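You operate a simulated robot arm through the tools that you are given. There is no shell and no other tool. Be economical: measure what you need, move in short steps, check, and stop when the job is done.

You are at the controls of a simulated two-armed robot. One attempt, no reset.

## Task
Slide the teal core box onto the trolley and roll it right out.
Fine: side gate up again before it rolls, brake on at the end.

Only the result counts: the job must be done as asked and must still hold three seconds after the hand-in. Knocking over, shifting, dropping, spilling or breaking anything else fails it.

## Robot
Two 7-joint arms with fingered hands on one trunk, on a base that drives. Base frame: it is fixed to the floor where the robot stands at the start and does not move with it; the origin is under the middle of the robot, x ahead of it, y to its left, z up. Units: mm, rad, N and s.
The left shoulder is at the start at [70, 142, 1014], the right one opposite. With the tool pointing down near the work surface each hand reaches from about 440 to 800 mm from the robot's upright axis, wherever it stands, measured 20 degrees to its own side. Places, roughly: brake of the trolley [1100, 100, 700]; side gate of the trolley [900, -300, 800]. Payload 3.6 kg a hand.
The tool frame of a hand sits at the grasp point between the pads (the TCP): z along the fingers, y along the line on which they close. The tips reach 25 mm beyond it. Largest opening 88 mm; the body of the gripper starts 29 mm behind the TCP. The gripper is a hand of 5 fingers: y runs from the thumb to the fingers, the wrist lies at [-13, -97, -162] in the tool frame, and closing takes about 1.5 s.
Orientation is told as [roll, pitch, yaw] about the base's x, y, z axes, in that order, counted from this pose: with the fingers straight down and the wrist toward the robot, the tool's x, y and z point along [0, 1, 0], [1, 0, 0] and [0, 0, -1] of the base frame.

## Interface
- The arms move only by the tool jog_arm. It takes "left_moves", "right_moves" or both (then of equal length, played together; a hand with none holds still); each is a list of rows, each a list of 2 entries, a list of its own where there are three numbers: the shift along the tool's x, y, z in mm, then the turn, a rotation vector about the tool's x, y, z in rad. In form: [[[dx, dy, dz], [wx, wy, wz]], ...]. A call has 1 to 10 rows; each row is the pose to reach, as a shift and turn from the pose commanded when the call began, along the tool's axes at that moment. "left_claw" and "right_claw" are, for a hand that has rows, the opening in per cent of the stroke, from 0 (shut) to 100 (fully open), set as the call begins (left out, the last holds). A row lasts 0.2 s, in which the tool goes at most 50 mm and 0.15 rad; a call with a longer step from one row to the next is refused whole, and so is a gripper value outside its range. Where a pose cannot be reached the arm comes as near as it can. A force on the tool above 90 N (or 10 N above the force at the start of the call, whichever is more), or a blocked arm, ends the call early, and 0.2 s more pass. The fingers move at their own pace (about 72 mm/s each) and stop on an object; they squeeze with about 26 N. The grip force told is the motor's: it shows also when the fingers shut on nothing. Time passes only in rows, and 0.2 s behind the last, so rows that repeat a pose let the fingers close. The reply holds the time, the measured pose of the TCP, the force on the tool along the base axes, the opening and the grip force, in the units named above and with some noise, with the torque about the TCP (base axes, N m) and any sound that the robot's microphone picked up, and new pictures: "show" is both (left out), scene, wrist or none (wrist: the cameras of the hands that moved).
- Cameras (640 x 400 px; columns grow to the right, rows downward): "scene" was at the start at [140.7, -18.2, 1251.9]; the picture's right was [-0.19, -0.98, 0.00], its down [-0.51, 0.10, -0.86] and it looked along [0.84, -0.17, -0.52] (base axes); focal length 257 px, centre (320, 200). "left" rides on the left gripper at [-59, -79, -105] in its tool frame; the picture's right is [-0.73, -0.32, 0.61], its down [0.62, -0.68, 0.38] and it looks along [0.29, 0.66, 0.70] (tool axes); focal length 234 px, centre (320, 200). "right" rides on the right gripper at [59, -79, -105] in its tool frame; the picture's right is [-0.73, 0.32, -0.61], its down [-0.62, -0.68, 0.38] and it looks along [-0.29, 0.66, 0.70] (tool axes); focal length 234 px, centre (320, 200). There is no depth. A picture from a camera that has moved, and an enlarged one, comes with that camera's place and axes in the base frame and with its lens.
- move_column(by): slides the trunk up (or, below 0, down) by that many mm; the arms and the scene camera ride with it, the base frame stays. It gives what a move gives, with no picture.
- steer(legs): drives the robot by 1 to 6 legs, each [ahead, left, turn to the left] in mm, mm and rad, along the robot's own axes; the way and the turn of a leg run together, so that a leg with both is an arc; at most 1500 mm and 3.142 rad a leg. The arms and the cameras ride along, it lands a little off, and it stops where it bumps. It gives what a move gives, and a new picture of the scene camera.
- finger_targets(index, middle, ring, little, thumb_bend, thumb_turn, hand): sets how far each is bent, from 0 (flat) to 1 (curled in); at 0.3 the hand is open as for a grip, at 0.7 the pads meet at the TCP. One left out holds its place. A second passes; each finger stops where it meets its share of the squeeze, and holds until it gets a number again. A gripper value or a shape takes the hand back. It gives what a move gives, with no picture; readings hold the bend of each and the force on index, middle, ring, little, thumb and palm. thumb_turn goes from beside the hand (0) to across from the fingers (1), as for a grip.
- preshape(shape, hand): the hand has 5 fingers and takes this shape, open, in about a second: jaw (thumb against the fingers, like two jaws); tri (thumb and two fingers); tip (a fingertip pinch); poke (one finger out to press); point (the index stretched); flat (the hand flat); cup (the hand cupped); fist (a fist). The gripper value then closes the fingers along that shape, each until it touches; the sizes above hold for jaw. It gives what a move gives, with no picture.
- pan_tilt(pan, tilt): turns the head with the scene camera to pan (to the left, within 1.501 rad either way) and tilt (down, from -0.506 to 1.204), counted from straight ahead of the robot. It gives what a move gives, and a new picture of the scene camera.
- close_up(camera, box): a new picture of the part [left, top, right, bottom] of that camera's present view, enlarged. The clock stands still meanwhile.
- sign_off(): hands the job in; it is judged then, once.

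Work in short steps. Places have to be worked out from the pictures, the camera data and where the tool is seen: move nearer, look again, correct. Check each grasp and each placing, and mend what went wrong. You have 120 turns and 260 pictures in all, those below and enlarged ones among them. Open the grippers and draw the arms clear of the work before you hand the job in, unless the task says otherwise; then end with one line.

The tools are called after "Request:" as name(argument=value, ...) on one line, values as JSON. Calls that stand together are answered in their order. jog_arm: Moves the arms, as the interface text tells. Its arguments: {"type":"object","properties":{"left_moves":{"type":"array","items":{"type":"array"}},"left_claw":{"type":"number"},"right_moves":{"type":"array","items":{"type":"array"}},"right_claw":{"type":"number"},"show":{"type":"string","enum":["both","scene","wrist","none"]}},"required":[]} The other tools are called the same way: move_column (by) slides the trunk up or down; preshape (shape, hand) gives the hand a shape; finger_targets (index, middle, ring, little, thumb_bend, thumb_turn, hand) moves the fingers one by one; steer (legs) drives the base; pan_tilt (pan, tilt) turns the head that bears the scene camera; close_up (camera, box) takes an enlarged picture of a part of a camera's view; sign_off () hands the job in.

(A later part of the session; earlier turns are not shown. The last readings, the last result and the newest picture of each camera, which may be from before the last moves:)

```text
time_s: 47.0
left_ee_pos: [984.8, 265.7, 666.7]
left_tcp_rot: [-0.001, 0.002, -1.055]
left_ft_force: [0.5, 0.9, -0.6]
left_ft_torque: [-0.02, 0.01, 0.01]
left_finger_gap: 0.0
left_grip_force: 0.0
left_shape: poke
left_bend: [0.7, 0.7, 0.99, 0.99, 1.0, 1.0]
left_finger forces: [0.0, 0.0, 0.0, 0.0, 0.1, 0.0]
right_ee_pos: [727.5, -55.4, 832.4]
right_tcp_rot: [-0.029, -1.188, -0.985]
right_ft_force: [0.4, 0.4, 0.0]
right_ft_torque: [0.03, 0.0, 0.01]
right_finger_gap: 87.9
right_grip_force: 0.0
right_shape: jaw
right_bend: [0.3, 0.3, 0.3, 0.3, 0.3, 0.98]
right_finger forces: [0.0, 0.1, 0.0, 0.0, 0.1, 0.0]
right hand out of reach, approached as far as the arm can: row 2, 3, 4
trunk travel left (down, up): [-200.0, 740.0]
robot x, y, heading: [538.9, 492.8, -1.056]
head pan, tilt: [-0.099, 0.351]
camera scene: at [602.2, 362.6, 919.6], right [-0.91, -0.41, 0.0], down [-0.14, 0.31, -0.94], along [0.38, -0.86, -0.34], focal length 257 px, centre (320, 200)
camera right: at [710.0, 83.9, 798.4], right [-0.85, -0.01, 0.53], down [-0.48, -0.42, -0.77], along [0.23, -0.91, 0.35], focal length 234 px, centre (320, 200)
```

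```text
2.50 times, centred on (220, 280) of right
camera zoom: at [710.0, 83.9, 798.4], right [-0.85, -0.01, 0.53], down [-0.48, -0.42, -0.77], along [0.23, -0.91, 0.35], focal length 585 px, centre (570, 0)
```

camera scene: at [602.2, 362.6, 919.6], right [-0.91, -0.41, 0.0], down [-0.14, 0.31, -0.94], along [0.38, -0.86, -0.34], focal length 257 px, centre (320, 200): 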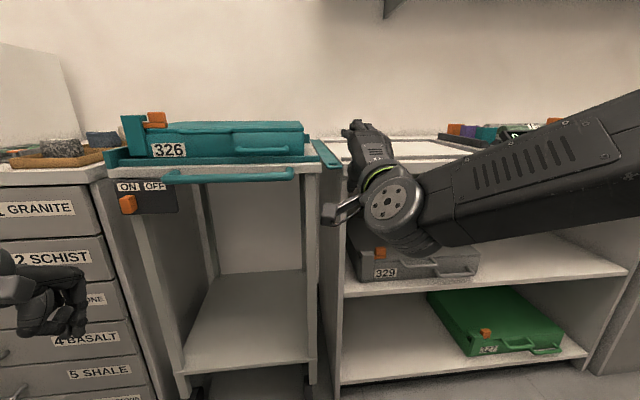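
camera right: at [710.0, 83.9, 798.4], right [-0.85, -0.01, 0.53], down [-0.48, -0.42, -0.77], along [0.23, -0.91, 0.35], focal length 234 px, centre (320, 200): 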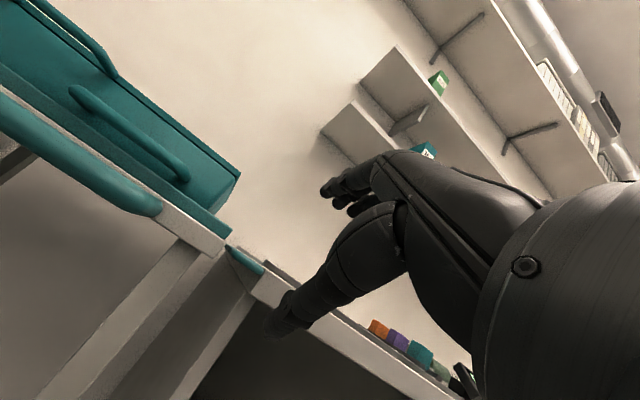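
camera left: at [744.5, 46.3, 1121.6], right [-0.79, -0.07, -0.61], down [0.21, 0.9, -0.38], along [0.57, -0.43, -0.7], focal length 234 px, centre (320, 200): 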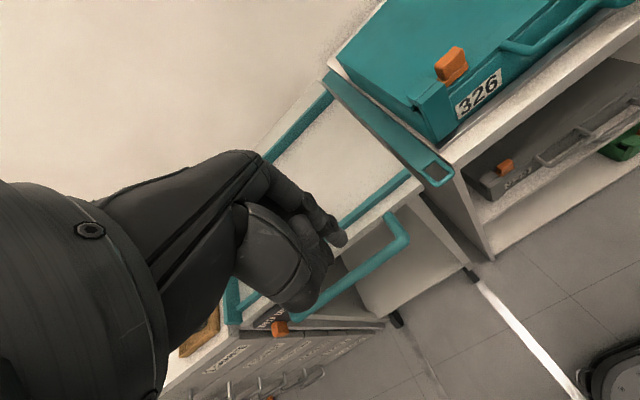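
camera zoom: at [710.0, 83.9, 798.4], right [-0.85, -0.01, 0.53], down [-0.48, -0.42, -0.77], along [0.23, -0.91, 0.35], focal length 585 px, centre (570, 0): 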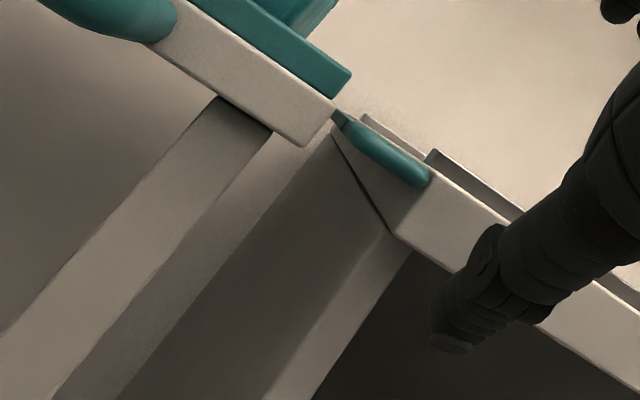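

The arm can't get all the way at this tilt, but the base can: lower trunk 10 mm and drive ahead 85 mm, left 12 mm.

Request:
move_column(by=-10)

Request:
steer(legs=[[85, 12, 0]])

Request:
close_up(camera="right", box=[120, 200, 320, 360])

Request:
close_up(camera="scene", box=[260, 110, 420, 210])

```text
time_s: 47.6
left_ee_pos: [985.3, 266.2, 656.2]
left_tcp_rot: [0.0, 0.002, -1.056]
left_ft_force: [-0.2, 0.1, 0.3]
left_ft_torque: [-0.02, 0.03, 0.03]
left_finger_gap: 0.1
left_grip_force: 0.1
left_shape: poke
left_bend: [0.7, 0.7, 0.99, 0.99, 1.0, 1.0]
left_finger forces: [0.0, 0.0, 0.1, 0.0, 0.0, 0.0]
right_ee_pos: [727.4, -53.9, 823.1]
right_tcp_rot: [-0.028, -1.189, -0.983]
right_ft_force: [1.2, 1.0, -0.8]
right_ft_torque: [0.0, -0.05, 0.03]
right_finger_gap: 87.9
right_grip_force: 0.1
right_shape: jaw
right_bend: [0.3, 0.3, 0.3, 0.3, 0.3, 0.98]
right_finger forces: [0.1, 0.0, 0.1, 0.0, 0.0, 0.0]
trunk travel left (down, up): [-190.0, 750.0]
robot x, y, heading: [536.0, 493.5, -1.05]
head pan, tilt: [-0.099, 0.351]
```

```text
time_s: 48.7
left_ee_pos: [1036.1, 196.9, 655.7]
left_tcp_rot: [-0.002, 0.0, -1.055]
left_ft_force: [0.3, -0.3, 0.1]
left_ft_torque: [0.02, 0.01, 0.04]
left_finger_gap: 0.0
left_grip_force: 0.1
left_shape: poke
left_bend: [0.7, 0.7, 0.99, 0.99, 1.0, 1.0]
left_finger forces: [0.0, 0.0, 0.1, 0.0, 0.1, 0.0]
right_ee_pos: [779.3, -123.4, 822.5]
right_tcp_rot: [-0.028, -1.187, -0.982]
right_ft_force: [0.0, 0.1, 0.9]
right_ft_torque: [-0.02, 0.01, 0.0]
right_finger_gap: 88.0
right_grip_force: 0.0
right_shape: jaw
right_bend: [0.3, 0.3, 0.3, 0.3, 0.3, 0.98]
right_finger forces: [0.1, 0.0, 0.1, 0.0, 0.0, 0.1]
trunk travel left (down, up): [-190.0, 750.0]
robot x, y, heading: [589.5, 425.0, -1.056]
head pan, tilt: [-0.099, 0.351]
camera scene: at [654.7, 294.3, 909.5], right [-0.91, -0.41, 0.0], down [-0.14, 0.31, -0.94], along [0.38, -0.86, -0.34], focal length 257 px, centre (320, 200)
```

scene: 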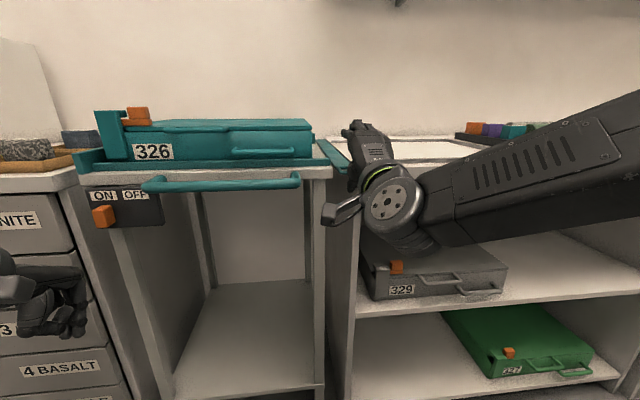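

```text
2.50 times, centred on (220, 280) of right
camera zoom: at [762.3, 15.6, 788.0], right [-0.85, -0.01, 0.53], down [-0.48, -0.42, -0.77], along [0.23, -0.91, 0.35], focal length 585 px, centre (570, 0)
```

zoom: 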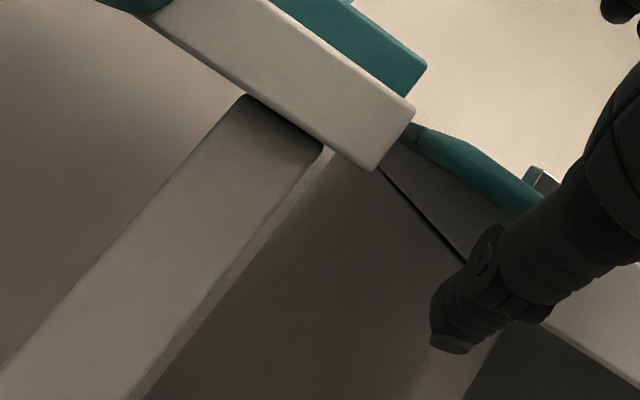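

```text
4.00 times, centred on (340, 160) of scene
camera zoom: at [654.7, 294.3, 909.5], right [-0.91, -0.41, 0.0], down [-0.14, 0.31, -0.94], along [0.38, -0.86, -0.34], focal length 1026 px, centre (240, 360)
```

zoom: 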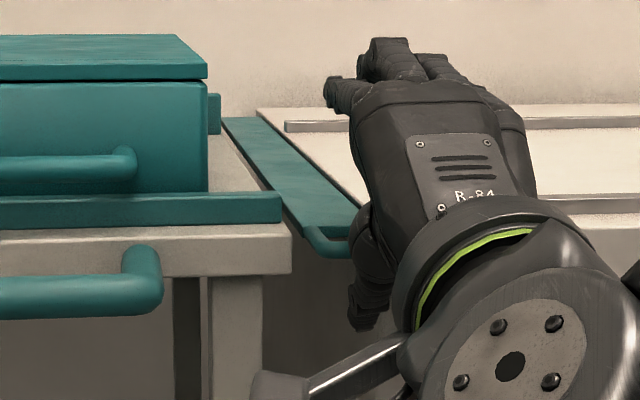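

Thumb tip is at about in-depth 494, height ~762, below the bar (790). Drive ahead 32 mm and left 7 mm to put it under the bar.

Request:
steer(legs=[[32, 7, 0]])

Request:
close_up(camera="right", box=[120, 200, 320, 360])

Request:
close_up(camera="scene", box=[260, 110, 420, 210])

```text
time_s: 49.5
left_ee_pos: [1059.2, 174.1, 657.2]
left_tcp_rot: [0.0, 0.003, -1.056]
left_ft_force: [-0.3, -0.1, -0.1]
left_ft_torque: [0.0, -0.03, -0.01]
left_finger_gap: 0.0
left_grip_force: 0.1
left_shape: poke
left_bend: [0.7, 0.7, 0.99, 0.99, 1.0, 1.0]
left_finger forces: [0.0, 0.1, 0.0, 0.1, 0.0, 0.1]
right_ee_pos: [801.8, -147.3, 823.4]
right_tcp_rot: [-0.028, -1.189, -0.983]
right_ft_force: [-1.4, 0.5, -0.7]
right_ft_torque: [0.01, 0.01, 0.01]
right_finger_gap: 88.0
right_grip_force: 0.1
right_shape: jaw
right_bend: [0.3, 0.3, 0.3, 0.3, 0.28, 0.97]
right_finger forces: [0.0, 0.1, 0.0, 0.1, 1.6, 0.0]
trunk travel left (down, up): [-190.0, 750.0]
robot x, y, heading: [609.4, 399.5, -1.054]
head pan, tilt: [-0.099, 0.351]
camera scene: at [676.4, 270.5, 909.6], right [-0.91, -0.41, 0.0], down [-0.14, 0.31, -0.94], along [0.38, -0.86, -0.34], focal length 257 px, centre (320, 200)
```

scene: 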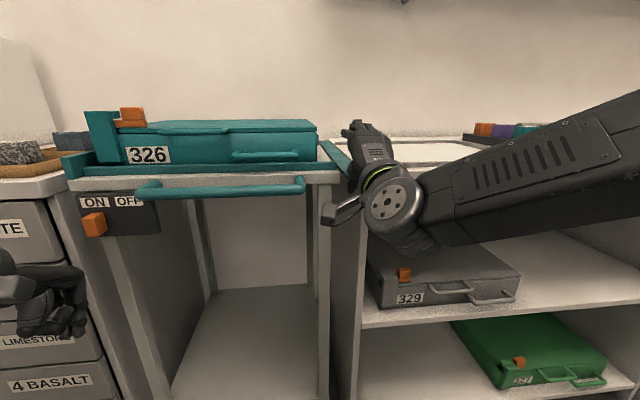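

```text
2.50 times, centred on (220, 280) of right
camera zoom: at [784.1, -8.2, 788.3], right [-0.85, -0.01, 0.53], down [-0.48, -0.42, -0.77], along [0.23, -0.91, 0.35], focal length 585 px, centre (570, 0)
```

zoom: 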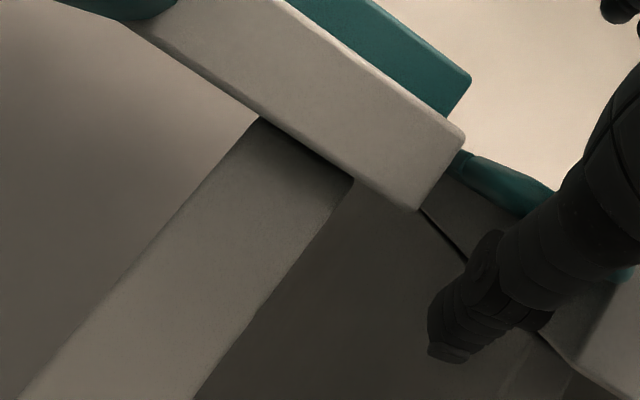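

```text
4.00 times, centred on (340, 160) of scene
camera zoom: at [676.4, 270.5, 909.6], right [-0.91, -0.41, 0.0], down [-0.14, 0.31, -0.94], along [0.38, -0.86, -0.34], focal length 1026 px, centre (240, 360)
```

zoom: 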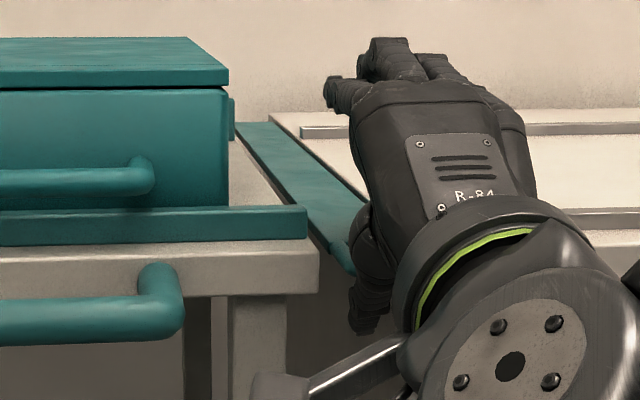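

The thumb registers light contact (1.6 N) with the bar above it. Raise the trunk 20 mm to start lifting the gate.

Request:
move_column(by=20)

Request:
close_up(camera="right", box=[120, 160, 320, 320])

Request:
close_up(camera="scene", box=[260, 110, 420, 210])

```text
time_s: 50.2
left_ee_pos: [1058.9, 174.3, 676.6]
left_tcp_rot: [0.0, 0.002, -1.055]
left_ft_force: [-0.1, 0.9, -0.3]
left_ft_torque: [0.0, -0.02, -0.03]
left_finger_gap: 0.0
left_grip_force: 0.1
left_shape: poke
left_bend: [0.7, 0.7, 0.99, 0.99, 1.0, 1.0]
left_finger forces: [0.1, 0.1, 0.0, 0.1, 0.0, 0.0]
right_ee_pos: [801.8, -147.1, 844.2]
right_tcp_rot: [-0.027, -1.191, -0.984]
right_ft_force: [-1.9, 3.9, -3.1]
right_ft_torque: [0.13, 0.13, 0.0]
right_finger_gap: 88.2
right_grip_force: 0.1
right_shape: jaw
right_bend: [0.3, 0.3, 0.3, 0.3, 0.22, 0.97]
right_finger forces: [0.0, 0.1, 0.0, 0.0, 5.0, 0.0]
trunk travel left (down, up): [-210.0, 730.0]
robot x, y, heading: [612.7, 399.9, -1.056]
head pan, tilt: [-0.099, 0.351]
```

```text
2.50 times, centred on (220, 240) of right
camera zoom: at [783.9, -8.1, 809.1], right [-0.85, -0.01, 0.53], down [-0.48, -0.42, -0.77], along [0.23, -0.91, 0.35], focal length 585 px, centre (570, 100)
```

zoom: 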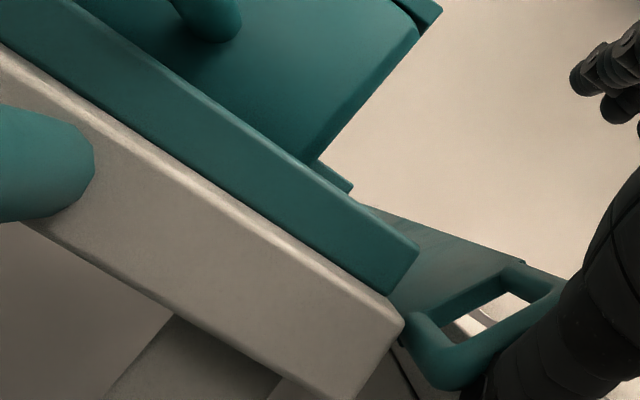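

```text
4.00 times, centred on (340, 160) of scene
camera zoom: at [676.1, 270.6, 929.8], right [-0.91, -0.41, 0.0], down [-0.14, 0.31, -0.94], along [0.38, -0.86, -0.34], focal length 1026 px, centre (240, 360)
```

zoom: 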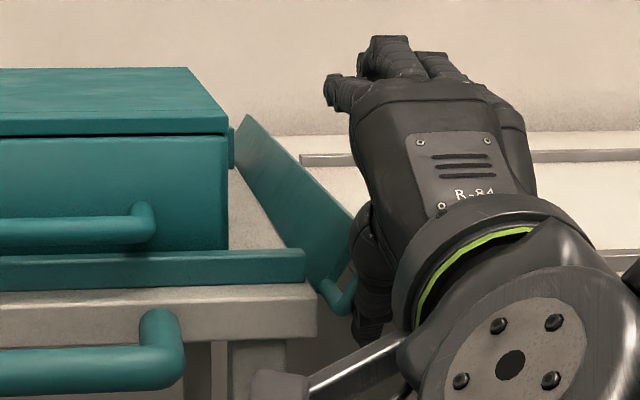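

The gate lifted to about 45°. Raise another 18 mm, then shift left to swing it past upright.

Request:
move_column(by=18)

Request:
steer(legs=[[0, 25, 0]])

Request:
close_up(camera="right", box=[120, 160, 320, 320])

Request:
close_up(camera="scene", box=[260, 110, 420, 210])

```text
time_s: 50.8
left_ee_pos: [1059.0, 173.5, 695.0]
left_tcp_rot: [0.0, 0.001, -1.055]
left_ft_force: [-0.3, -0.3, 0.3]
left_ft_torque: [0.0, 0.01, 0.01]
left_finger_gap: 0.0
left_grip_force: 0.0
left_shape: poke
left_bend: [0.7, 0.7, 0.99, 0.99, 1.0, 1.0]
left_finger forces: [0.0, 0.0, 0.0, 0.0, 0.0, 0.0]
right_ee_pos: [803.1, -146.8, 861.2]
right_tcp_rot: [-0.027, -1.189, -0.984]
right_ft_force: [0.1, 0.1, 0.4]
right_ft_torque: [-0.01, -0.03, -0.01]
right_finger_gap: 87.9
right_grip_force: 0.0
right_shape: jaw
right_bend: [0.3, 0.3, 0.3, 0.3, 0.3, 0.98]
right_finger forces: [0.1, 0.0, 0.0, 0.0, 0.0, 0.0]
trunk travel left (down, up): [-228.0, 712.0]
robot x, y, heading: [612.1, 396.5, -1.054]
head pan, tilt: [-0.099, 0.351]
```

```text
time_s: 51.6
left_ee_pos: [1078.9, 184.7, 694.1]
left_tcp_rot: [0.003, 0.002, -1.056]
left_ft_force: [0.0, 0.2, 0.4]
left_ft_torque: [-0.01, 0.03, 0.01]
left_finger_gap: 0.1
left_grip_force: 0.1
left_shape: poke
left_bend: [0.7, 0.7, 0.99, 0.99, 1.0, 1.0]
left_finger forces: [0.0, 0.0, 0.0, 0.0, 0.0, 0.0]
right_ee_pos: [820.4, -135.4, 860.8]
right_tcp_rot: [-0.019, -1.189, -0.993]
right_ft_force: [-17.5, -7.1, 0.4]
right_ft_torque: [-0.3, 0.63, 0.35]
right_finger_gap: 88.1
right_grip_force: 0.1
right_shape: jaw
right_bend: [0.3, 0.3, 0.3, 0.3, 0.25, 1.0]
right_finger forces: [0.0, 0.1, 0.1, 0.0, 17.6, 0.1]
trunk travel left (down, up): [-228.0, 712.0]
robot x, y, heading: [634.4, 414.3, -1.057]
head pan, tilt: [-0.099, 0.351]
camera scene: at [695.8, 282.0, 947.6], right [-0.91, -0.4, 0.0], down [-0.14, 0.32, -0.94], along [0.38, -0.86, -0.34], focal length 257 px, centre (320, 200)
```

scene: 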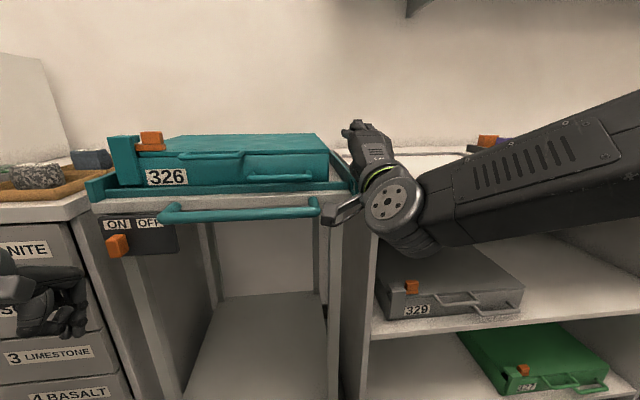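

```text
2.50 times, centred on (220, 240) of right
camera zoom: at [803.3, 2.8, 826.3], right [-0.85, -0.01, 0.53], down [-0.48, -0.42, -0.77], along [0.23, -0.91, 0.35], focal length 585 px, centre (570, 100)
```

zoom: 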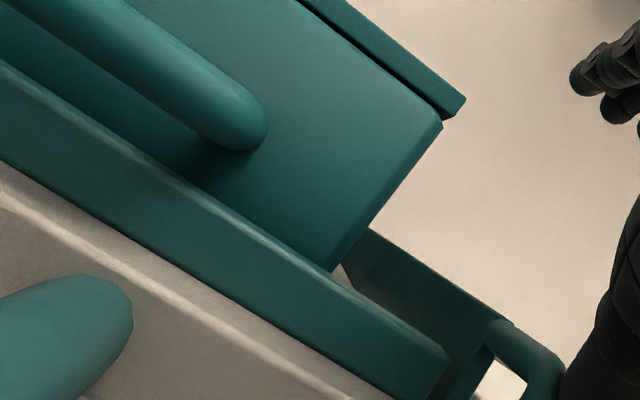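

```text
4.00 times, centred on (340, 160) of scene
camera zoom: at [695.8, 282.0, 947.6], right [-0.91, -0.4, 0.0], down [-0.14, 0.32, -0.94], along [0.38, -0.86, -0.34], focal length 1026 px, centre (240, 360)
```

zoom: 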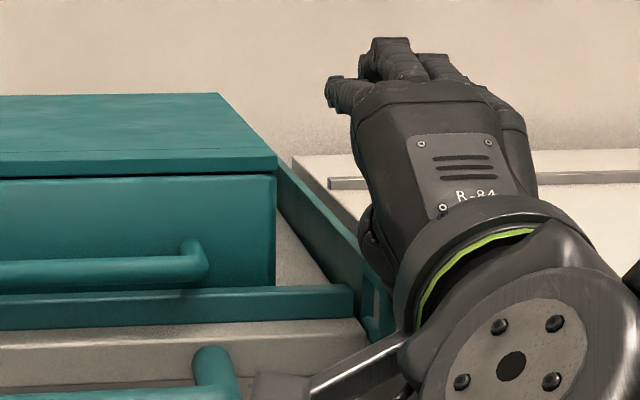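

The gate looks upright, with 18 N against its stop. Ease off to the right and back to check that it stays up.

Request:
steer(legs=[[0, -20, 0], [-90, 0, 0]])

Request:
close_up(camera="scene", box=[240, 110, 400, 210])

Request:
close_up(camera="right", box=[80, 160, 320, 320])

```text
time_s: 53.1
left_ee_pos: [1017.7, 254.6, 694.6]
left_tcp_rot: [0.0, 0.003, -1.057]
left_ft_force: [1.1, 0.1, -0.6]
left_ft_torque: [0.01, -0.02, -0.04]
left_finger_gap: 0.1
left_grip_force: 0.1
left_shape: poke
left_bend: [0.7, 0.7, 0.99, 0.99, 1.0, 1.0]
left_finger forces: [0.1, 0.0, 0.0, 0.0, 0.0, 0.0]
right_ee_pos: [758.2, -65.9, 861.8]
right_tcp_rot: [-0.028, -1.188, -0.987]
right_ft_force: [0.3, 0.5, 0.3]
right_ft_torque: [0.01, 0.01, -0.01]
right_finger_gap: 87.9
right_grip_force: 0.1
right_shape: jaw
right_bend: [0.3, 0.3, 0.3, 0.3, 0.3, 0.98]
right_finger forces: [0.0, 0.0, 0.0, 0.0, 0.0, 0.1]
trunk travel left (down, up): [-228.0, 712.0]
robot x, y, heading: [572.1, 484.2, -1.06]
head pan, tilt: [-0.099, 0.351]
camera scene: at [634.8, 352.0, 947.7], right [-0.92, -0.4, 0.0], down [-0.14, 0.31, -0.94], along [0.38, -0.86, -0.34], focal length 257 px, centre (320, 200)
```

scene: 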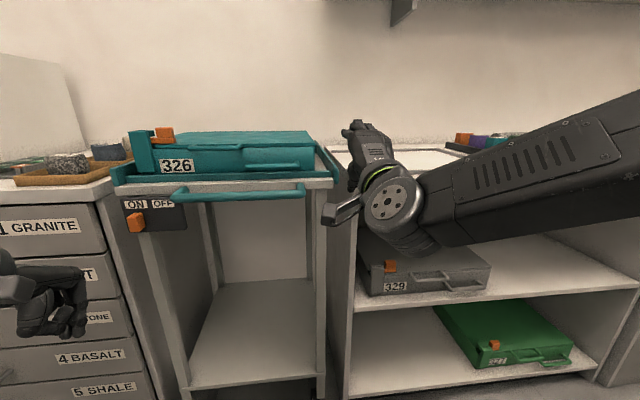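

```text
4.00 times, centred on (320, 160) of scene
camera zoom: at [634.8, 352.0, 947.7], right [-0.92, -0.4, 0.0], down [-0.14, 0.31, -0.94], along [0.38, -0.86, -0.34], focal length 1026 px, centre (320, 360)
```

zoom: 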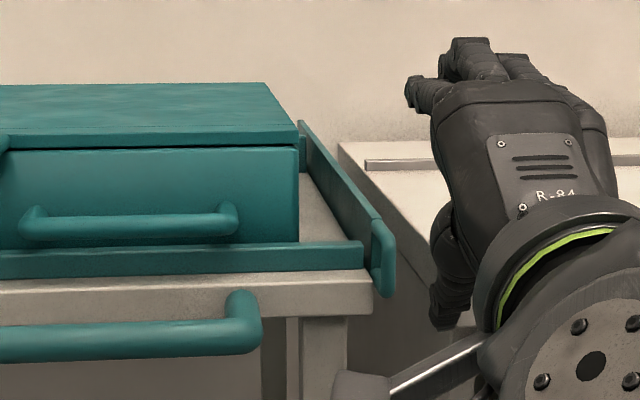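

```text
2.50 times, centred on (200, 240) of right
camera zoom: at [741.7, 72.6, 826.7], right [-0.85, -0.01, 0.53], down [-0.48, -0.42, -0.77], along [0.23, -0.91, 0.35], focal length 585 px, centre (620, 100)
```

zoom: 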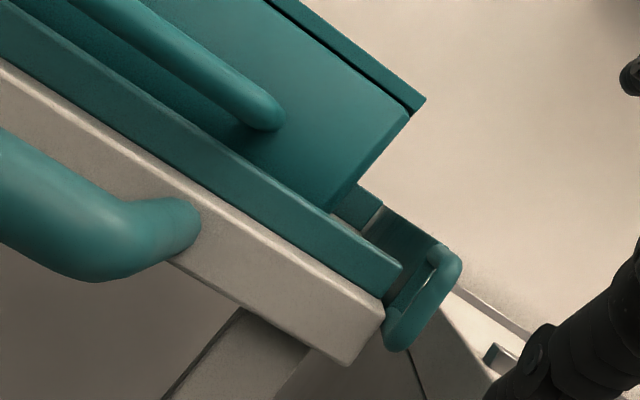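

The gate is up and holds. Next the brake: look closely at the knob, handle and neighbouring cabinet.

Request:
pan_tilt(pan=0.45, tilt=0.35)

Request:
close_up(camera="scene", box=[200, 120, 440, 270])

Request:
close_up(camera="left", box=[200, 0, 640, 275])

```text
time_s: 54.1
left_ee_pos: [1018.6, 253.2, 694.8]
left_tcp_rot: [0.001, 0.002, -1.058]
left_ft_force: [-0.6, 0.4, 0.2]
left_ft_torque: [0.03, -0.01, 0.01]
left_finger_gap: 0.0
left_grip_force: 0.0
left_shape: poke
left_bend: [0.7, 0.7, 0.99, 0.99, 1.0, 1.0]
left_finger forces: [0.0, 0.0, 0.0, 0.1, 0.0, 0.0]
right_ee_pos: [759.5, -66.7, 861.0]
right_tcp_rot: [-0.028, -1.188, -0.988]
right_ft_force: [-0.6, -0.6, 0.0]
right_ft_torque: [0.01, -0.02, -0.01]
right_finger_gap: 87.8
right_grip_force: 0.1
right_shape: jaw
right_bend: [0.3, 0.3, 0.3, 0.3, 0.3, 0.98]
right_finger forces: [0.0, 0.0, 0.0, 0.0, 0.1, 0.1]
trunk travel left (down, up): [-228.0, 712.0]
robot x, y, heading: [571.1, 479.9, -1.054]
head pan, tilt: [0.45, 0.351]
camera scene: at [674.1, 383.6, 947.6], right [-0.57, -0.82, 0.0], down [-0.28, 0.2, -0.94], along [0.77, -0.54, -0.34], focal length 257 px, centre (320, 200)
```

scene: 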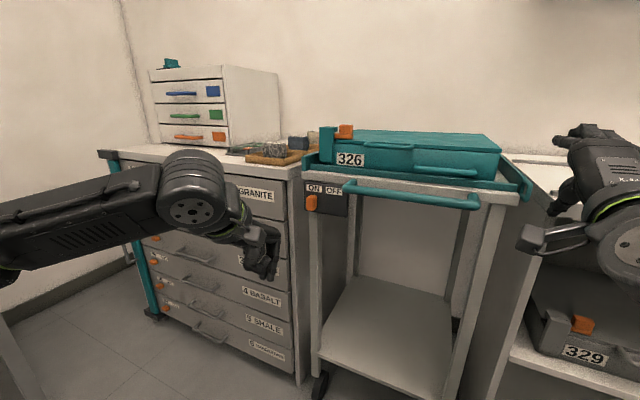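

```text
2.67 times, centred on (320, 195) of scene
camera zoom: at [674.1, 383.6, 947.6], right [-0.57, -0.82, 0.0], down [-0.28, 0.2, -0.94], along [0.77, -0.54, -0.34], focal length 684 px, centre (320, 213)
```

zoom: 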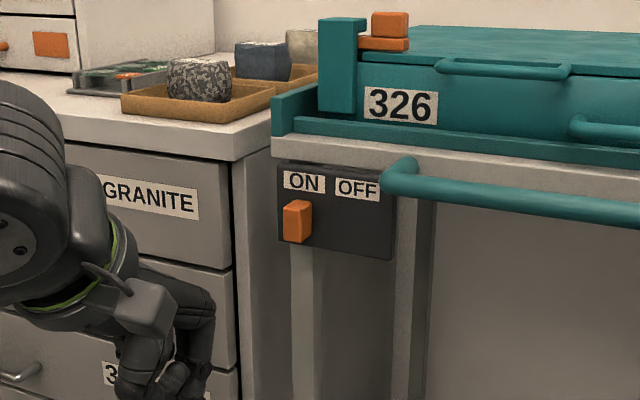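

```text
1.45 times, centred on (420, 138) of left
camera zoom: at [928.1, 294.0, 799.5], right [-0.79, -0.07, -0.61], down [0.21, 0.9, -0.38], along [0.57, -0.43, -0.7], focal length 341 px, centre (174, 291)
```

zoom: 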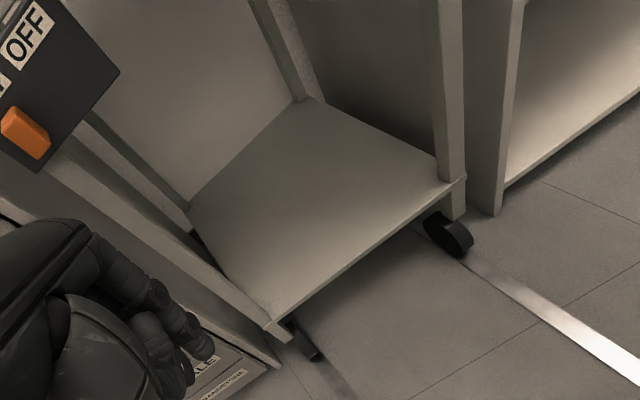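

The knob is at about depth 515, lateral 1044, z 726, with a narrow slot beside the cabinet. I'll pinch it top/bottom with thumb and two fingers: shape tri and tilt the left hand forward.

Request:
preshape(hand="left", shape="tri")

Request:
jog_arm(left_moves=[[[0, -4, 0], [-0.14, 0, 0]], [[0, -8, 0], [-0.28, 0, 0]], [[0, -12, 0], [-0.42, 0, 0]], [[0, -16, 0], [-0.56, 0, 0]], [[0, -20, 0], [-0.7, 0, 0]], [[0, -20, 0], [-0.84, 0, 0]], [[0, -20, 0], [-0.98, 0, 0]], [[0, -20, 0], [-1.1, 0, 0]], [[0, -20, 0], [-1.2, 0, 0]]], show="both")

```text
time_s: 55.0
left_ee_pos: [1017.5, 253.3, 694.4]
left_tcp_rot: [0.0, 0.002, -1.059]
left_ft_force: [0.8, -0.4, 0.2]
left_ft_torque: [-0.01, -0.01, -0.04]
left_finger_gap: 88.1
left_grip_force: 0.0
left_shape: tri
left_bend: [0.3, 0.3, 0.99, 0.99, 0.3, 0.98]
left_finger forces: [0.0, 0.0, 0.1, 0.0, 0.0, 0.1]
right_ee_pos: [758.9, -65.7, 860.6]
right_tcp_rot: [-0.028, -1.188, -0.988]
right_ft_force: [0.4, -0.3, -0.3]
right_ft_torque: [0.02, 0.01, -0.01]
right_finger_gap: 87.8
right_grip_force: 0.0
right_shape: jaw
right_bend: [0.3, 0.3, 0.3, 0.3, 0.3, 0.98]
right_finger forces: [0.0, 0.0, 0.0, 0.1, 0.0, 0.0]
trunk travel left (down, up): [-228.0, 712.0]
robot x, y, heading: [574.4, 481.4, -1.055]
head pan, tilt: [0.45, 0.351]
```

```text
time_s: 57.0
left_ee_pos: [1071.2, 232.3, 677.8]
left_tcp_rot: [-0.005, -1.199, -1.057]
left_ft_force: [-0.4, -0.2, 0.0]
left_ft_torque: [-0.02, 0.0, -0.05]
left_finger_gap: 88.1
left_grip_force: 0.1
left_shape: tri
left_bend: [0.3, 0.3, 0.99, 0.99, 0.3, 0.98]
left_finger forces: [0.1, 0.0, 0.1, 0.0, 0.0, 0.1]
left hand out of reach, approached as far as the arm can: row 3, 4, 5, 6, 7, 8, 9
right_ee_pos: [758.5, -66.0, 861.1]
right_tcp_rot: [-0.028, -1.187, -0.989]
right_ft_force: [-0.7, 0.1, -0.4]
right_ft_torque: [0.01, 0.0, -0.02]
right_finger_gap: 87.8
right_grip_force: 0.1
right_shape: jaw
right_bend: [0.3, 0.3, 0.3, 0.3, 0.3, 0.98]
right_finger forces: [0.0, 0.1, 0.1, 0.0, 0.0, 0.1]
trunk travel left (down, up): [-228.0, 712.0]
robot x, y, heading: [572.2, 480.8, -1.057]
head pan, tilt: [0.45, 0.351]
camera scene: at [674.2, 383.6, 947.6], right [-0.57, -0.82, 0.0], down [-0.28, 0.2, -0.94], along [0.77, -0.53, -0.34], focal length 257 px, centre (320, 200)
camera left: at [958.9, 314.4, 644.1], right [-0.41, -0.75, -0.52], down [0.6, 0.21, -0.77], along [0.69, -0.63, 0.36], focal length 234 px, centre (320, 200)
```

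scene: 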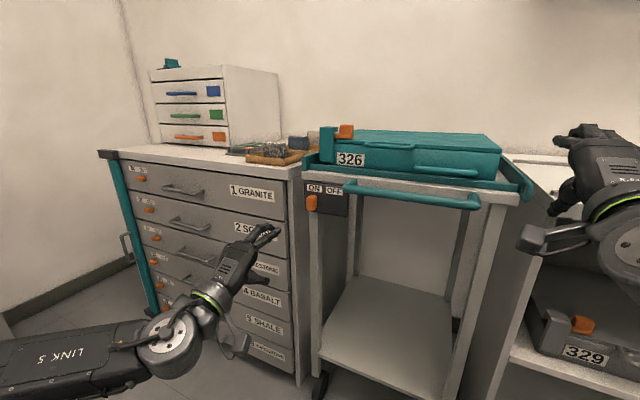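
left: 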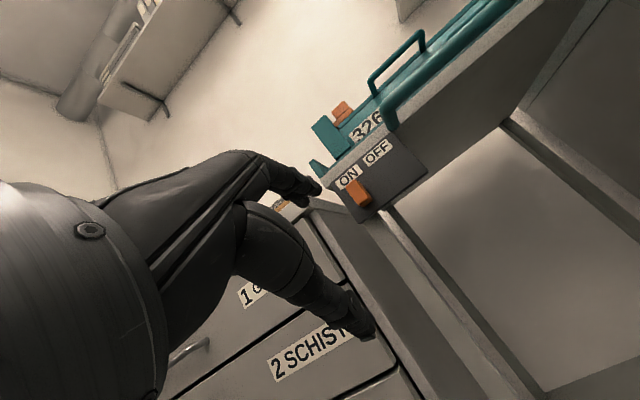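

Left hand is tilted nicely. By triangulation the knob is at depth ~488, lateral ~1033, z ~738. Move to a pre-grasp ~50 mm short of it.

Request:
jog_arm(left_moves=[[[-4, 25, 21], [0, 0, 0]], [[-8, 50, 42], [0, 0, 0]], [[-12, 75, 63], [0, 0, 0]], [[-14, 97, 85], [0, 0, 0]], [[-14, 97, 85], [0, 0, 0]]], show="both")

Request:
close_up(camera="scene", box=[210, 140, 370, 240])

Request:
close_up(camera="left", box=[240, 100, 480, 350])

```text
time_s: 58.2
left_ee_pos: [1116.4, 125.0, 738.4]
left_tcp_rot: [-0.003, -1.199, -1.054]
left_ft_force: [-0.3, -1.1, -0.8]
left_ft_torque: [0.02, -0.01, -0.01]
left_finger_gap: 88.0
left_grip_force: 0.1
left_shape: tri
left_bend: [0.3, 0.3, 0.99, 0.99, 0.3, 0.98]
left_finger forces: [0.0, 0.0, 0.1, 0.0, 0.0, 0.0]
right_ee_pos: [758.9, -67.2, 862.0]
right_tcp_rot: [-0.028, -1.188, -0.987]
right_ft_force: [-0.8, 0.5, 1.1]
right_ft_torque: [0.01, 0.0, -0.03]
right_finger_gap: 87.9
right_grip_force: 0.0
right_shape: jaw
right_bend: [0.3, 0.3, 0.3, 0.3, 0.3, 0.98]
right_finger forces: [0.1, 0.1, 0.0, 0.0, 0.0, 0.0]
trunk travel left (down, up): [-228.0, 712.0]
robot x, y, heading: [572.0, 479.6, -1.058]
head pan, tilt: [0.45, 0.351]
camera scene: at [674.1, 383.7, 947.6], right [-0.57, -0.82, 0.0], down [-0.28, 0.2, -0.94], along [0.77, -0.53, -0.34], focal length 257 px, centre (320, 200)
camera left: at [1003.6, 207.9, 703.4], right [-0.41, -0.75, -0.52], down [0.6, 0.21, -0.77], along [0.69, -0.63, 0.36], focal length 234 px, centre (320, 200)
```

scene: 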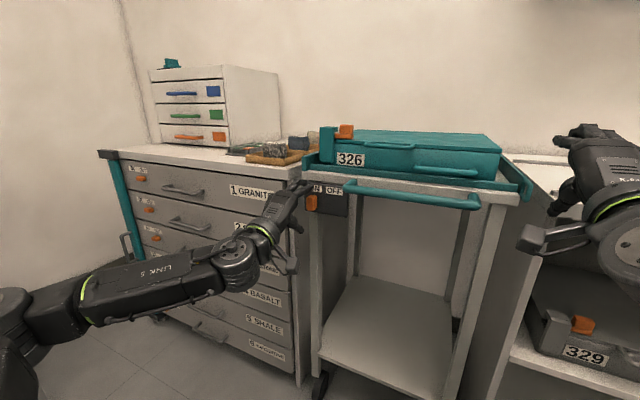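
left: 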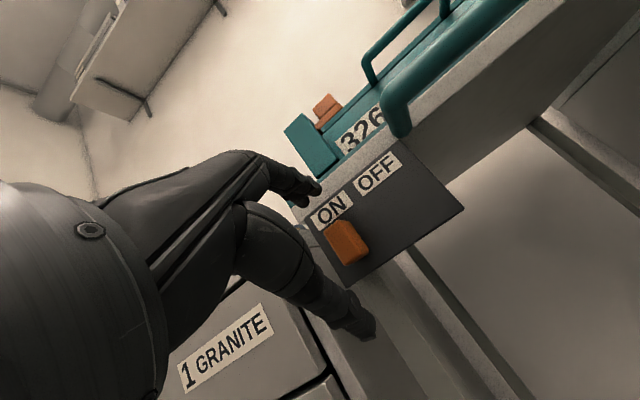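

```text
4.00 times, centred on (290, 190) of scene
camera zoom: at [674.1, 383.7, 947.6], right [-0.57, -0.82, 0.0], down [-0.28, 0.2, -0.94], along [0.77, -0.53, -0.34], focal length 1026 px, centre (440, 240)
```

zoom: 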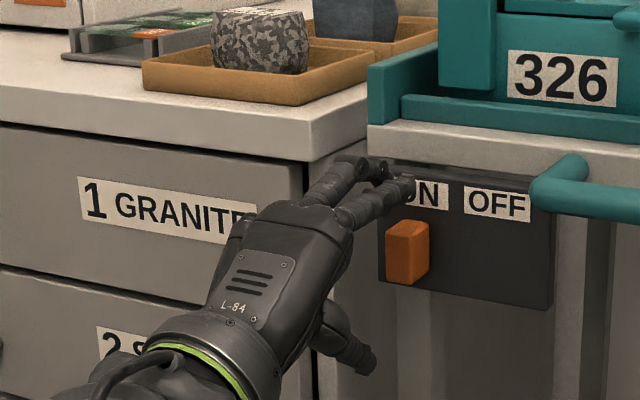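

```text
1.60 times, centred on (360, 225) of left
camera zoom: at [1003.6, 207.9, 703.4], right [-0.41, -0.75, -0.52], down [0.6, 0.21, -0.77], along [0.69, -0.63, 0.36], focal length 375 px, centre (256, 160)
```

zoom: 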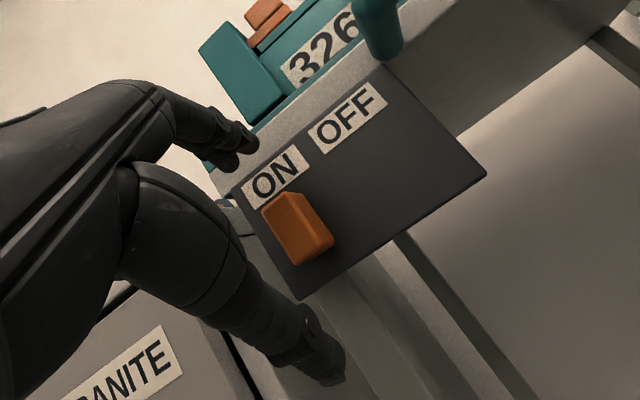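

Knob center is ~50 mm ahead and slightly below TCP. Advance 35 mm with the fingers partly closed.

Request:
jog_arm(left_moves=[[[0, 0, 0], [0, 0, 0]], [[0, 0, 0], [0, 0, 0]], [[-1, 4, 17], [0, 0, 0]], [[-2, 8, 28], [0, 0, 0]], [[-2, 8, 34], [0, 0, 0]], [[-2, 8, 34], [0, 0, 0]]], left_claw=68, show="wrist")

Request:
close_up(camera="scene", box=[250, 150, 378, 230])

Request:
close_up(camera="left", box=[240, 120, 480, 270])

```text
time_s: 59.6
left_ee_pos: [1129.9, 101.7, 736.7]
left_tcp_rot: [0.003, -1.205, -1.06]
left_ft_force: [-18.1, 28.0, 7.4]
left_ft_torque: [-0.95, -0.52, -0.16]
left_finger_gap: 56.6
left_grip_force: 0.1
left_shape: tri
left_bend: [0.74, 0.39, 0.99, 0.99, 0.59, 0.99]
left_finger forces: [28.7, 4.8, 0.0, 0.1, 0.0, 0.1]
right_ee_pos: [756.2, -61.9, 864.1]
right_tcp_rot: [-0.026, -1.195, -0.988]
right_ft_force: [-0.2, 0.1, -1.0]
right_ft_torque: [0.0, -0.01, -0.04]
right_finger_gap: 88.0
right_grip_force: 0.1
right_shape: jaw
right_bend: [0.3, 0.3, 0.3, 0.3, 0.3, 0.98]
right_finger forces: [0.0, 0.0, 0.1, 0.0, 0.1, 0.1]
trunk travel left (down, up): [-228.0, 712.0]
robot x, y, heading: [572.4, 481.8, -1.055]
head pan, tilt: [0.45, 0.351]
camera left: at [1017.4, 183.3, 701.8], right [-0.41, -0.75, -0.52], down [0.6, 0.21, -0.77], along [0.69, -0.63, 0.37], focal length 234 px, centre (320, 200)
```

left: 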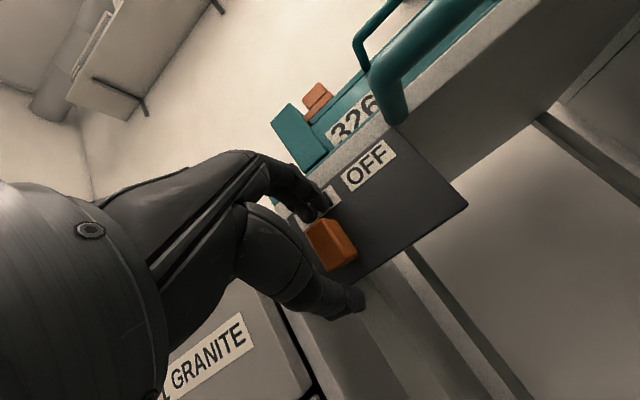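

```text
5.00 times, centred on (314, 190) of scene
camera zoom: at [670.9, 388.4, 948.5], right [-0.57, -0.82, 0.0], down [-0.28, 0.19, -0.94], along [0.77, -0.54, -0.34], focal length 1283 px, centre (350, 250)
```

zoom: 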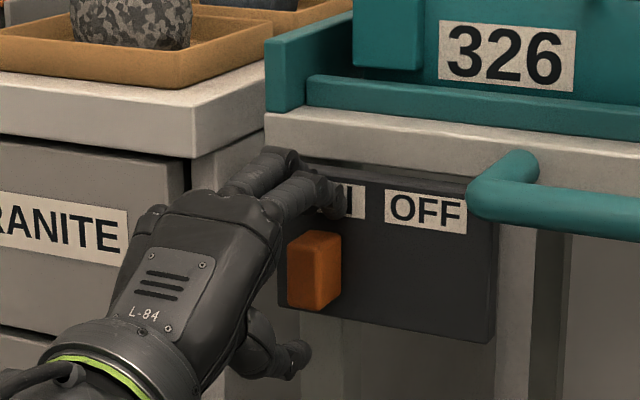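

```text
2.67 times, centred on (360, 195) of left
camera zoom: at [1017.4, 183.3, 701.8], right [-0.41, -0.75, -0.52], down [0.6, 0.21, -0.77], along [0.69, -0.63, 0.37], focal length 624 px, centre (213, 213)
```

zoom: 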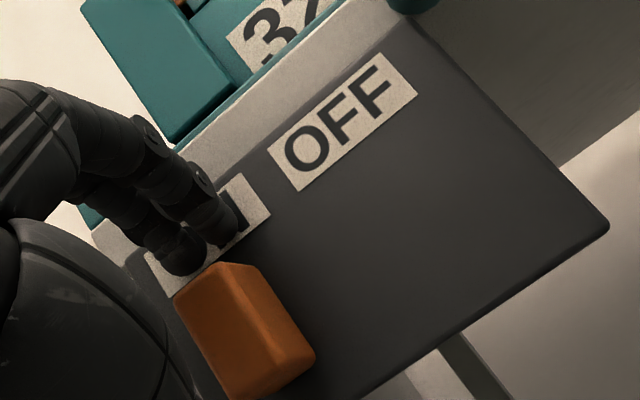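

The two fingertips touch the plate just above the knob (28 N). Back off 9 mm, shift 8 mm right, then close on the knob.

Request:
jog_arm(left_moves=[[[-2, 0, -9], [0, 0, 0]], [[-8, 0, -9], [0, 0, 0]], [[-8, 0, -9], [0, 0, 0]]], left_claw=68, show="none")

Request:
close_up(camera="left", box=[240, 120, 480, 330])

Request:
close_up(camera="scene", box=[250, 150, 378, 230])

```text
time_s: 60.4
left_ee_pos: [1120.1, 101.2, 736.2]
left_tcp_rot: [0.0, -1.199, -1.056]
left_ft_force: [-0.1, -0.1, 0.2]
left_ft_torque: [0.01, -0.02, -0.03]
left_finger_gap: 59.9
left_grip_force: 0.1
left_shape: tri
left_bend: [0.73, 0.38, 0.99, 0.99, 0.59, 0.99]
left_finger forces: [0.0, 0.1, 0.0, 0.1, 0.0, 0.1]
right_ee_pos: [758.0, -67.0, 862.4]
right_tcp_rot: [-0.029, -1.188, -0.987]
right_ft_force: [-0.3, 0.3, 0.5]
right_ft_torque: [0.02, -0.03, -0.03]
right_finger_gap: 87.5
right_grip_force: 0.0
right_shape: jaw
right_bend: [0.3, 0.3, 0.3, 0.3, 0.3, 0.98]
right_finger forces: [0.0, 0.0, 0.0, 0.1, 0.1, 0.0]
trunk travel left (down, up): [-228.0, 712.0]
robot x, y, heading: [569.1, 480.3, -1.055]
head pan, tilt: [0.45, 0.351]
```

```text
1.90 times, centred on (360, 225) of left
camera zoom: at [1007.6, 182.9, 701.3], right [-0.41, -0.75, -0.52], down [0.6, 0.21, -0.77], along [0.69, -0.63, 0.36], focal length 446 px, centre (244, 152)
```

zoom: 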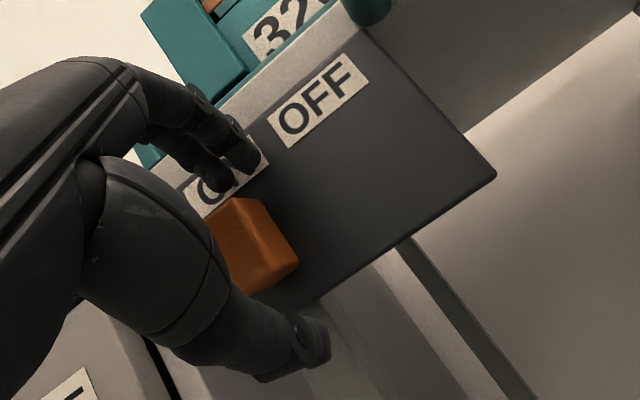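

```text
5.00 times, centred on (314, 190) of scene
camera zoom: at [674.2, 383.4, 947.6], right [-0.57, -0.82, 0.0], down [-0.28, 0.2, -0.94], along [0.77, -0.54, -0.34], focal length 1283 px, centre (350, 250)
```

zoom: 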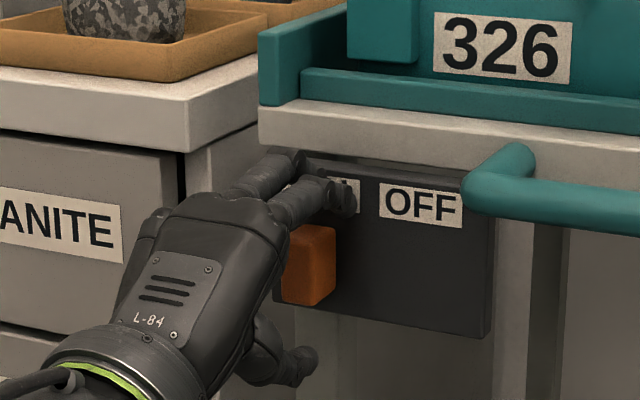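

Aligned. Close the fingers on the knob.

Request:
jog_arm(left_moves=[[[0, 0, 0], [0, 0, 0]], [[0, 0, 0], [0, 0, 0]], [[0, 0, 0], [0, 0, 0]], [[0, 0, 0], [0, 0, 0]], [[0, 0, 0], [0, 0, 0]], [[0, 0, 0], [0, 0, 0]], [[0, 0, 0], [0, 0, 0]], [[0, 0, 0], [0, 0, 0]]], left_claw=0, show="wrist")

Request:
close_up(camera="scene", box=[250, 150, 378, 230])

```text
time_s: 62.2
left_ee_pos: [1119.7, 102.1, 737.4]
left_tcp_rot: [-0.001, -1.199, -1.055]
left_ft_force: [-8.6, 10.2, -5.3]
left_ft_torque: [0.32, 0.18, -0.06]
left_finger_gap: 15.0
left_grip_force: 26.5
left_shape: tri
left_bend: [0.7, 0.48, 1.0, 1.0, 0.76, 1.0]
left_finger forces: [0.1, 9.3, 0.0, 0.0, 24.9, 0.0]
right_ee_pos: [758.6, -66.0, 862.4]
right_tcp_rot: [-0.028, -1.188, -0.987]
right_ft_force: [0.1, 0.2, -0.1]
right_ft_torque: [-0.03, 0.0, -0.03]
right_finger_gap: 87.9
right_grip_force: 0.0
right_shape: jaw
right_bend: [0.3, 0.3, 0.3, 0.3, 0.3, 0.98]
right_finger forces: [0.1, 0.0, 0.1, 0.0, 0.0, 0.1]
trunk travel left (down, up): [-228.0, 712.0]
robot x, y, heading: [570.1, 483.6, -1.058]
head pan, tilt: [0.45, 0.351]
camera left: at [1007.3, 183.9, 701.8], right [-0.41, -0.75, -0.52], down [0.6, 0.21, -0.77], along [0.69, -0.63, 0.36], focal length 234 px, centre (320, 200)
```

left: 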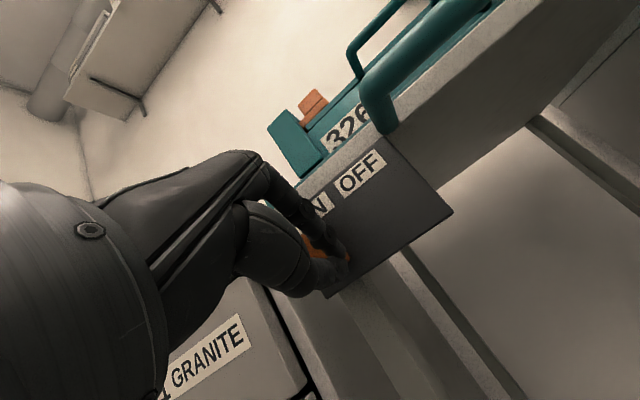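

```text
5.00 times, centred on (314, 190) of scene
camera zoom: at [673.7, 384.5, 947.7], right [-0.57, -0.82, 0.0], down [-0.28, 0.2, -0.94], along [0.77, -0.54, -0.34], focal length 1283 px, centre (350, 250)
```

zoom: 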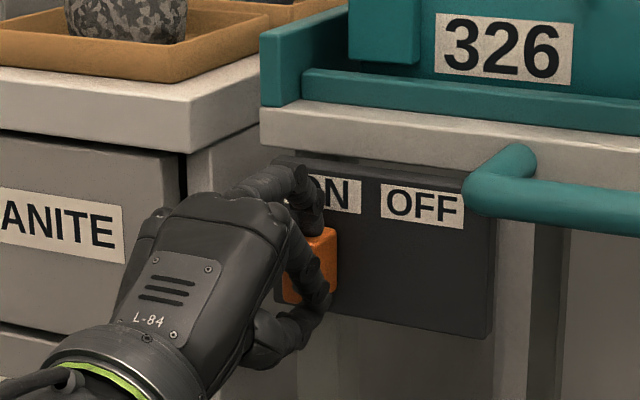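

Middle finger on top, thumb at the bottom of the knob, grip 26 N. Slide right toward OFF.

Request:
jog_arm(left_moves=[[[-10, 0, 0], [0, 0, 0]], [[-20, 0, 0], [0, 0, 0]], [[-30, 0, 0], [0, 0, 0]], [[-40, 0, 0], [0, 0, 0]], [[-50, 0, 0], [0, 0, 0]], [[-56, 0, 0], [0, 0, 0]]], show="wrist")

Request:
close_up(camera="scene", box=[250, 150, 378, 230])

```text
time_s: 63.6
left_ee_pos: [1074.0, 76.3, 739.9]
left_tcp_rot: [-0.002, -1.201, -1.05]
left_ft_force: [-5.6, 20.7, -5.0]
left_ft_torque: [0.33, 0.26, 0.2]
left_finger_gap: 14.5
left_grip_force: 25.6
left_shape: tri
left_bend: [0.7, 0.5, 1.0, 1.0, 0.77, 1.0]
left_finger forces: [0.1, 10.7, 0.1, 0.0, 36.4, 0.1]
right_ee_pos: [758.8, -64.6, 860.6]
right_tcp_rot: [-0.032, -1.191, -0.987]
right_ft_force: [-0.8, -0.3, 0.3]
right_ft_torque: [-0.01, 0.02, -0.01]
right_finger_gap: 87.8
right_grip_force: 0.1
right_shape: jaw
right_bend: [0.3, 0.3, 0.3, 0.3, 0.3, 0.98]
right_finger forces: [0.0, 0.1, 0.0, 0.0, 0.0, 0.0]
trunk travel left (down, up): [-228.0, 712.0]
robot x, y, heading: [572.1, 480.2, -1.056]
head pan, tilt: [0.45, 0.351]
camera left: at [960.3, 157.2, 703.5], right [-0.41, -0.75, -0.52], down [0.6, 0.21, -0.77], along [0.69, -0.63, 0.36], focal length 234 px, centre (320, 200)
```

left: 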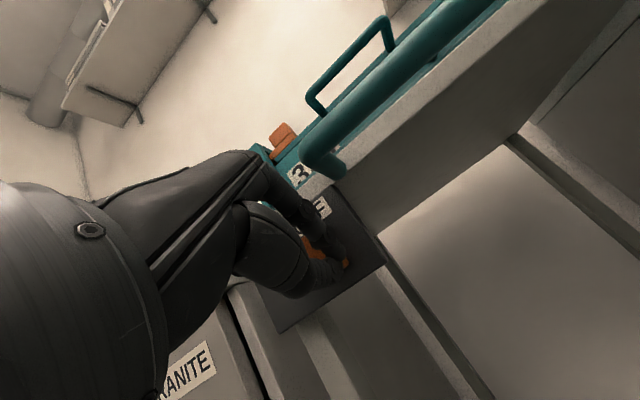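

```text
5.00 times, centred on (314, 190) of scene
camera zoom: at [674.1, 386.0, 947.9], right [-0.57, -0.82, 0.0], down [-0.28, 0.19, -0.94], along [0.77, -0.54, -0.34], focal length 1283 px, centre (350, 250)
```

zoom: 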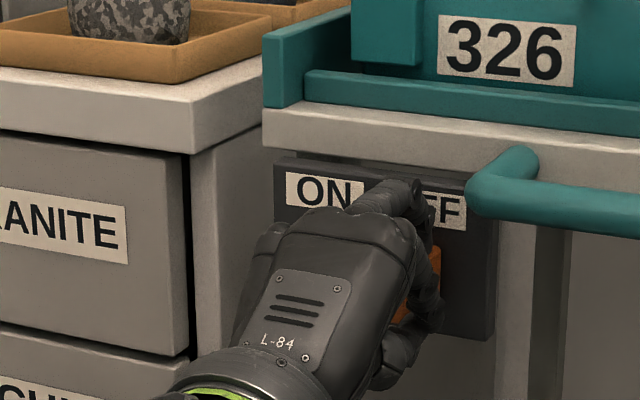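

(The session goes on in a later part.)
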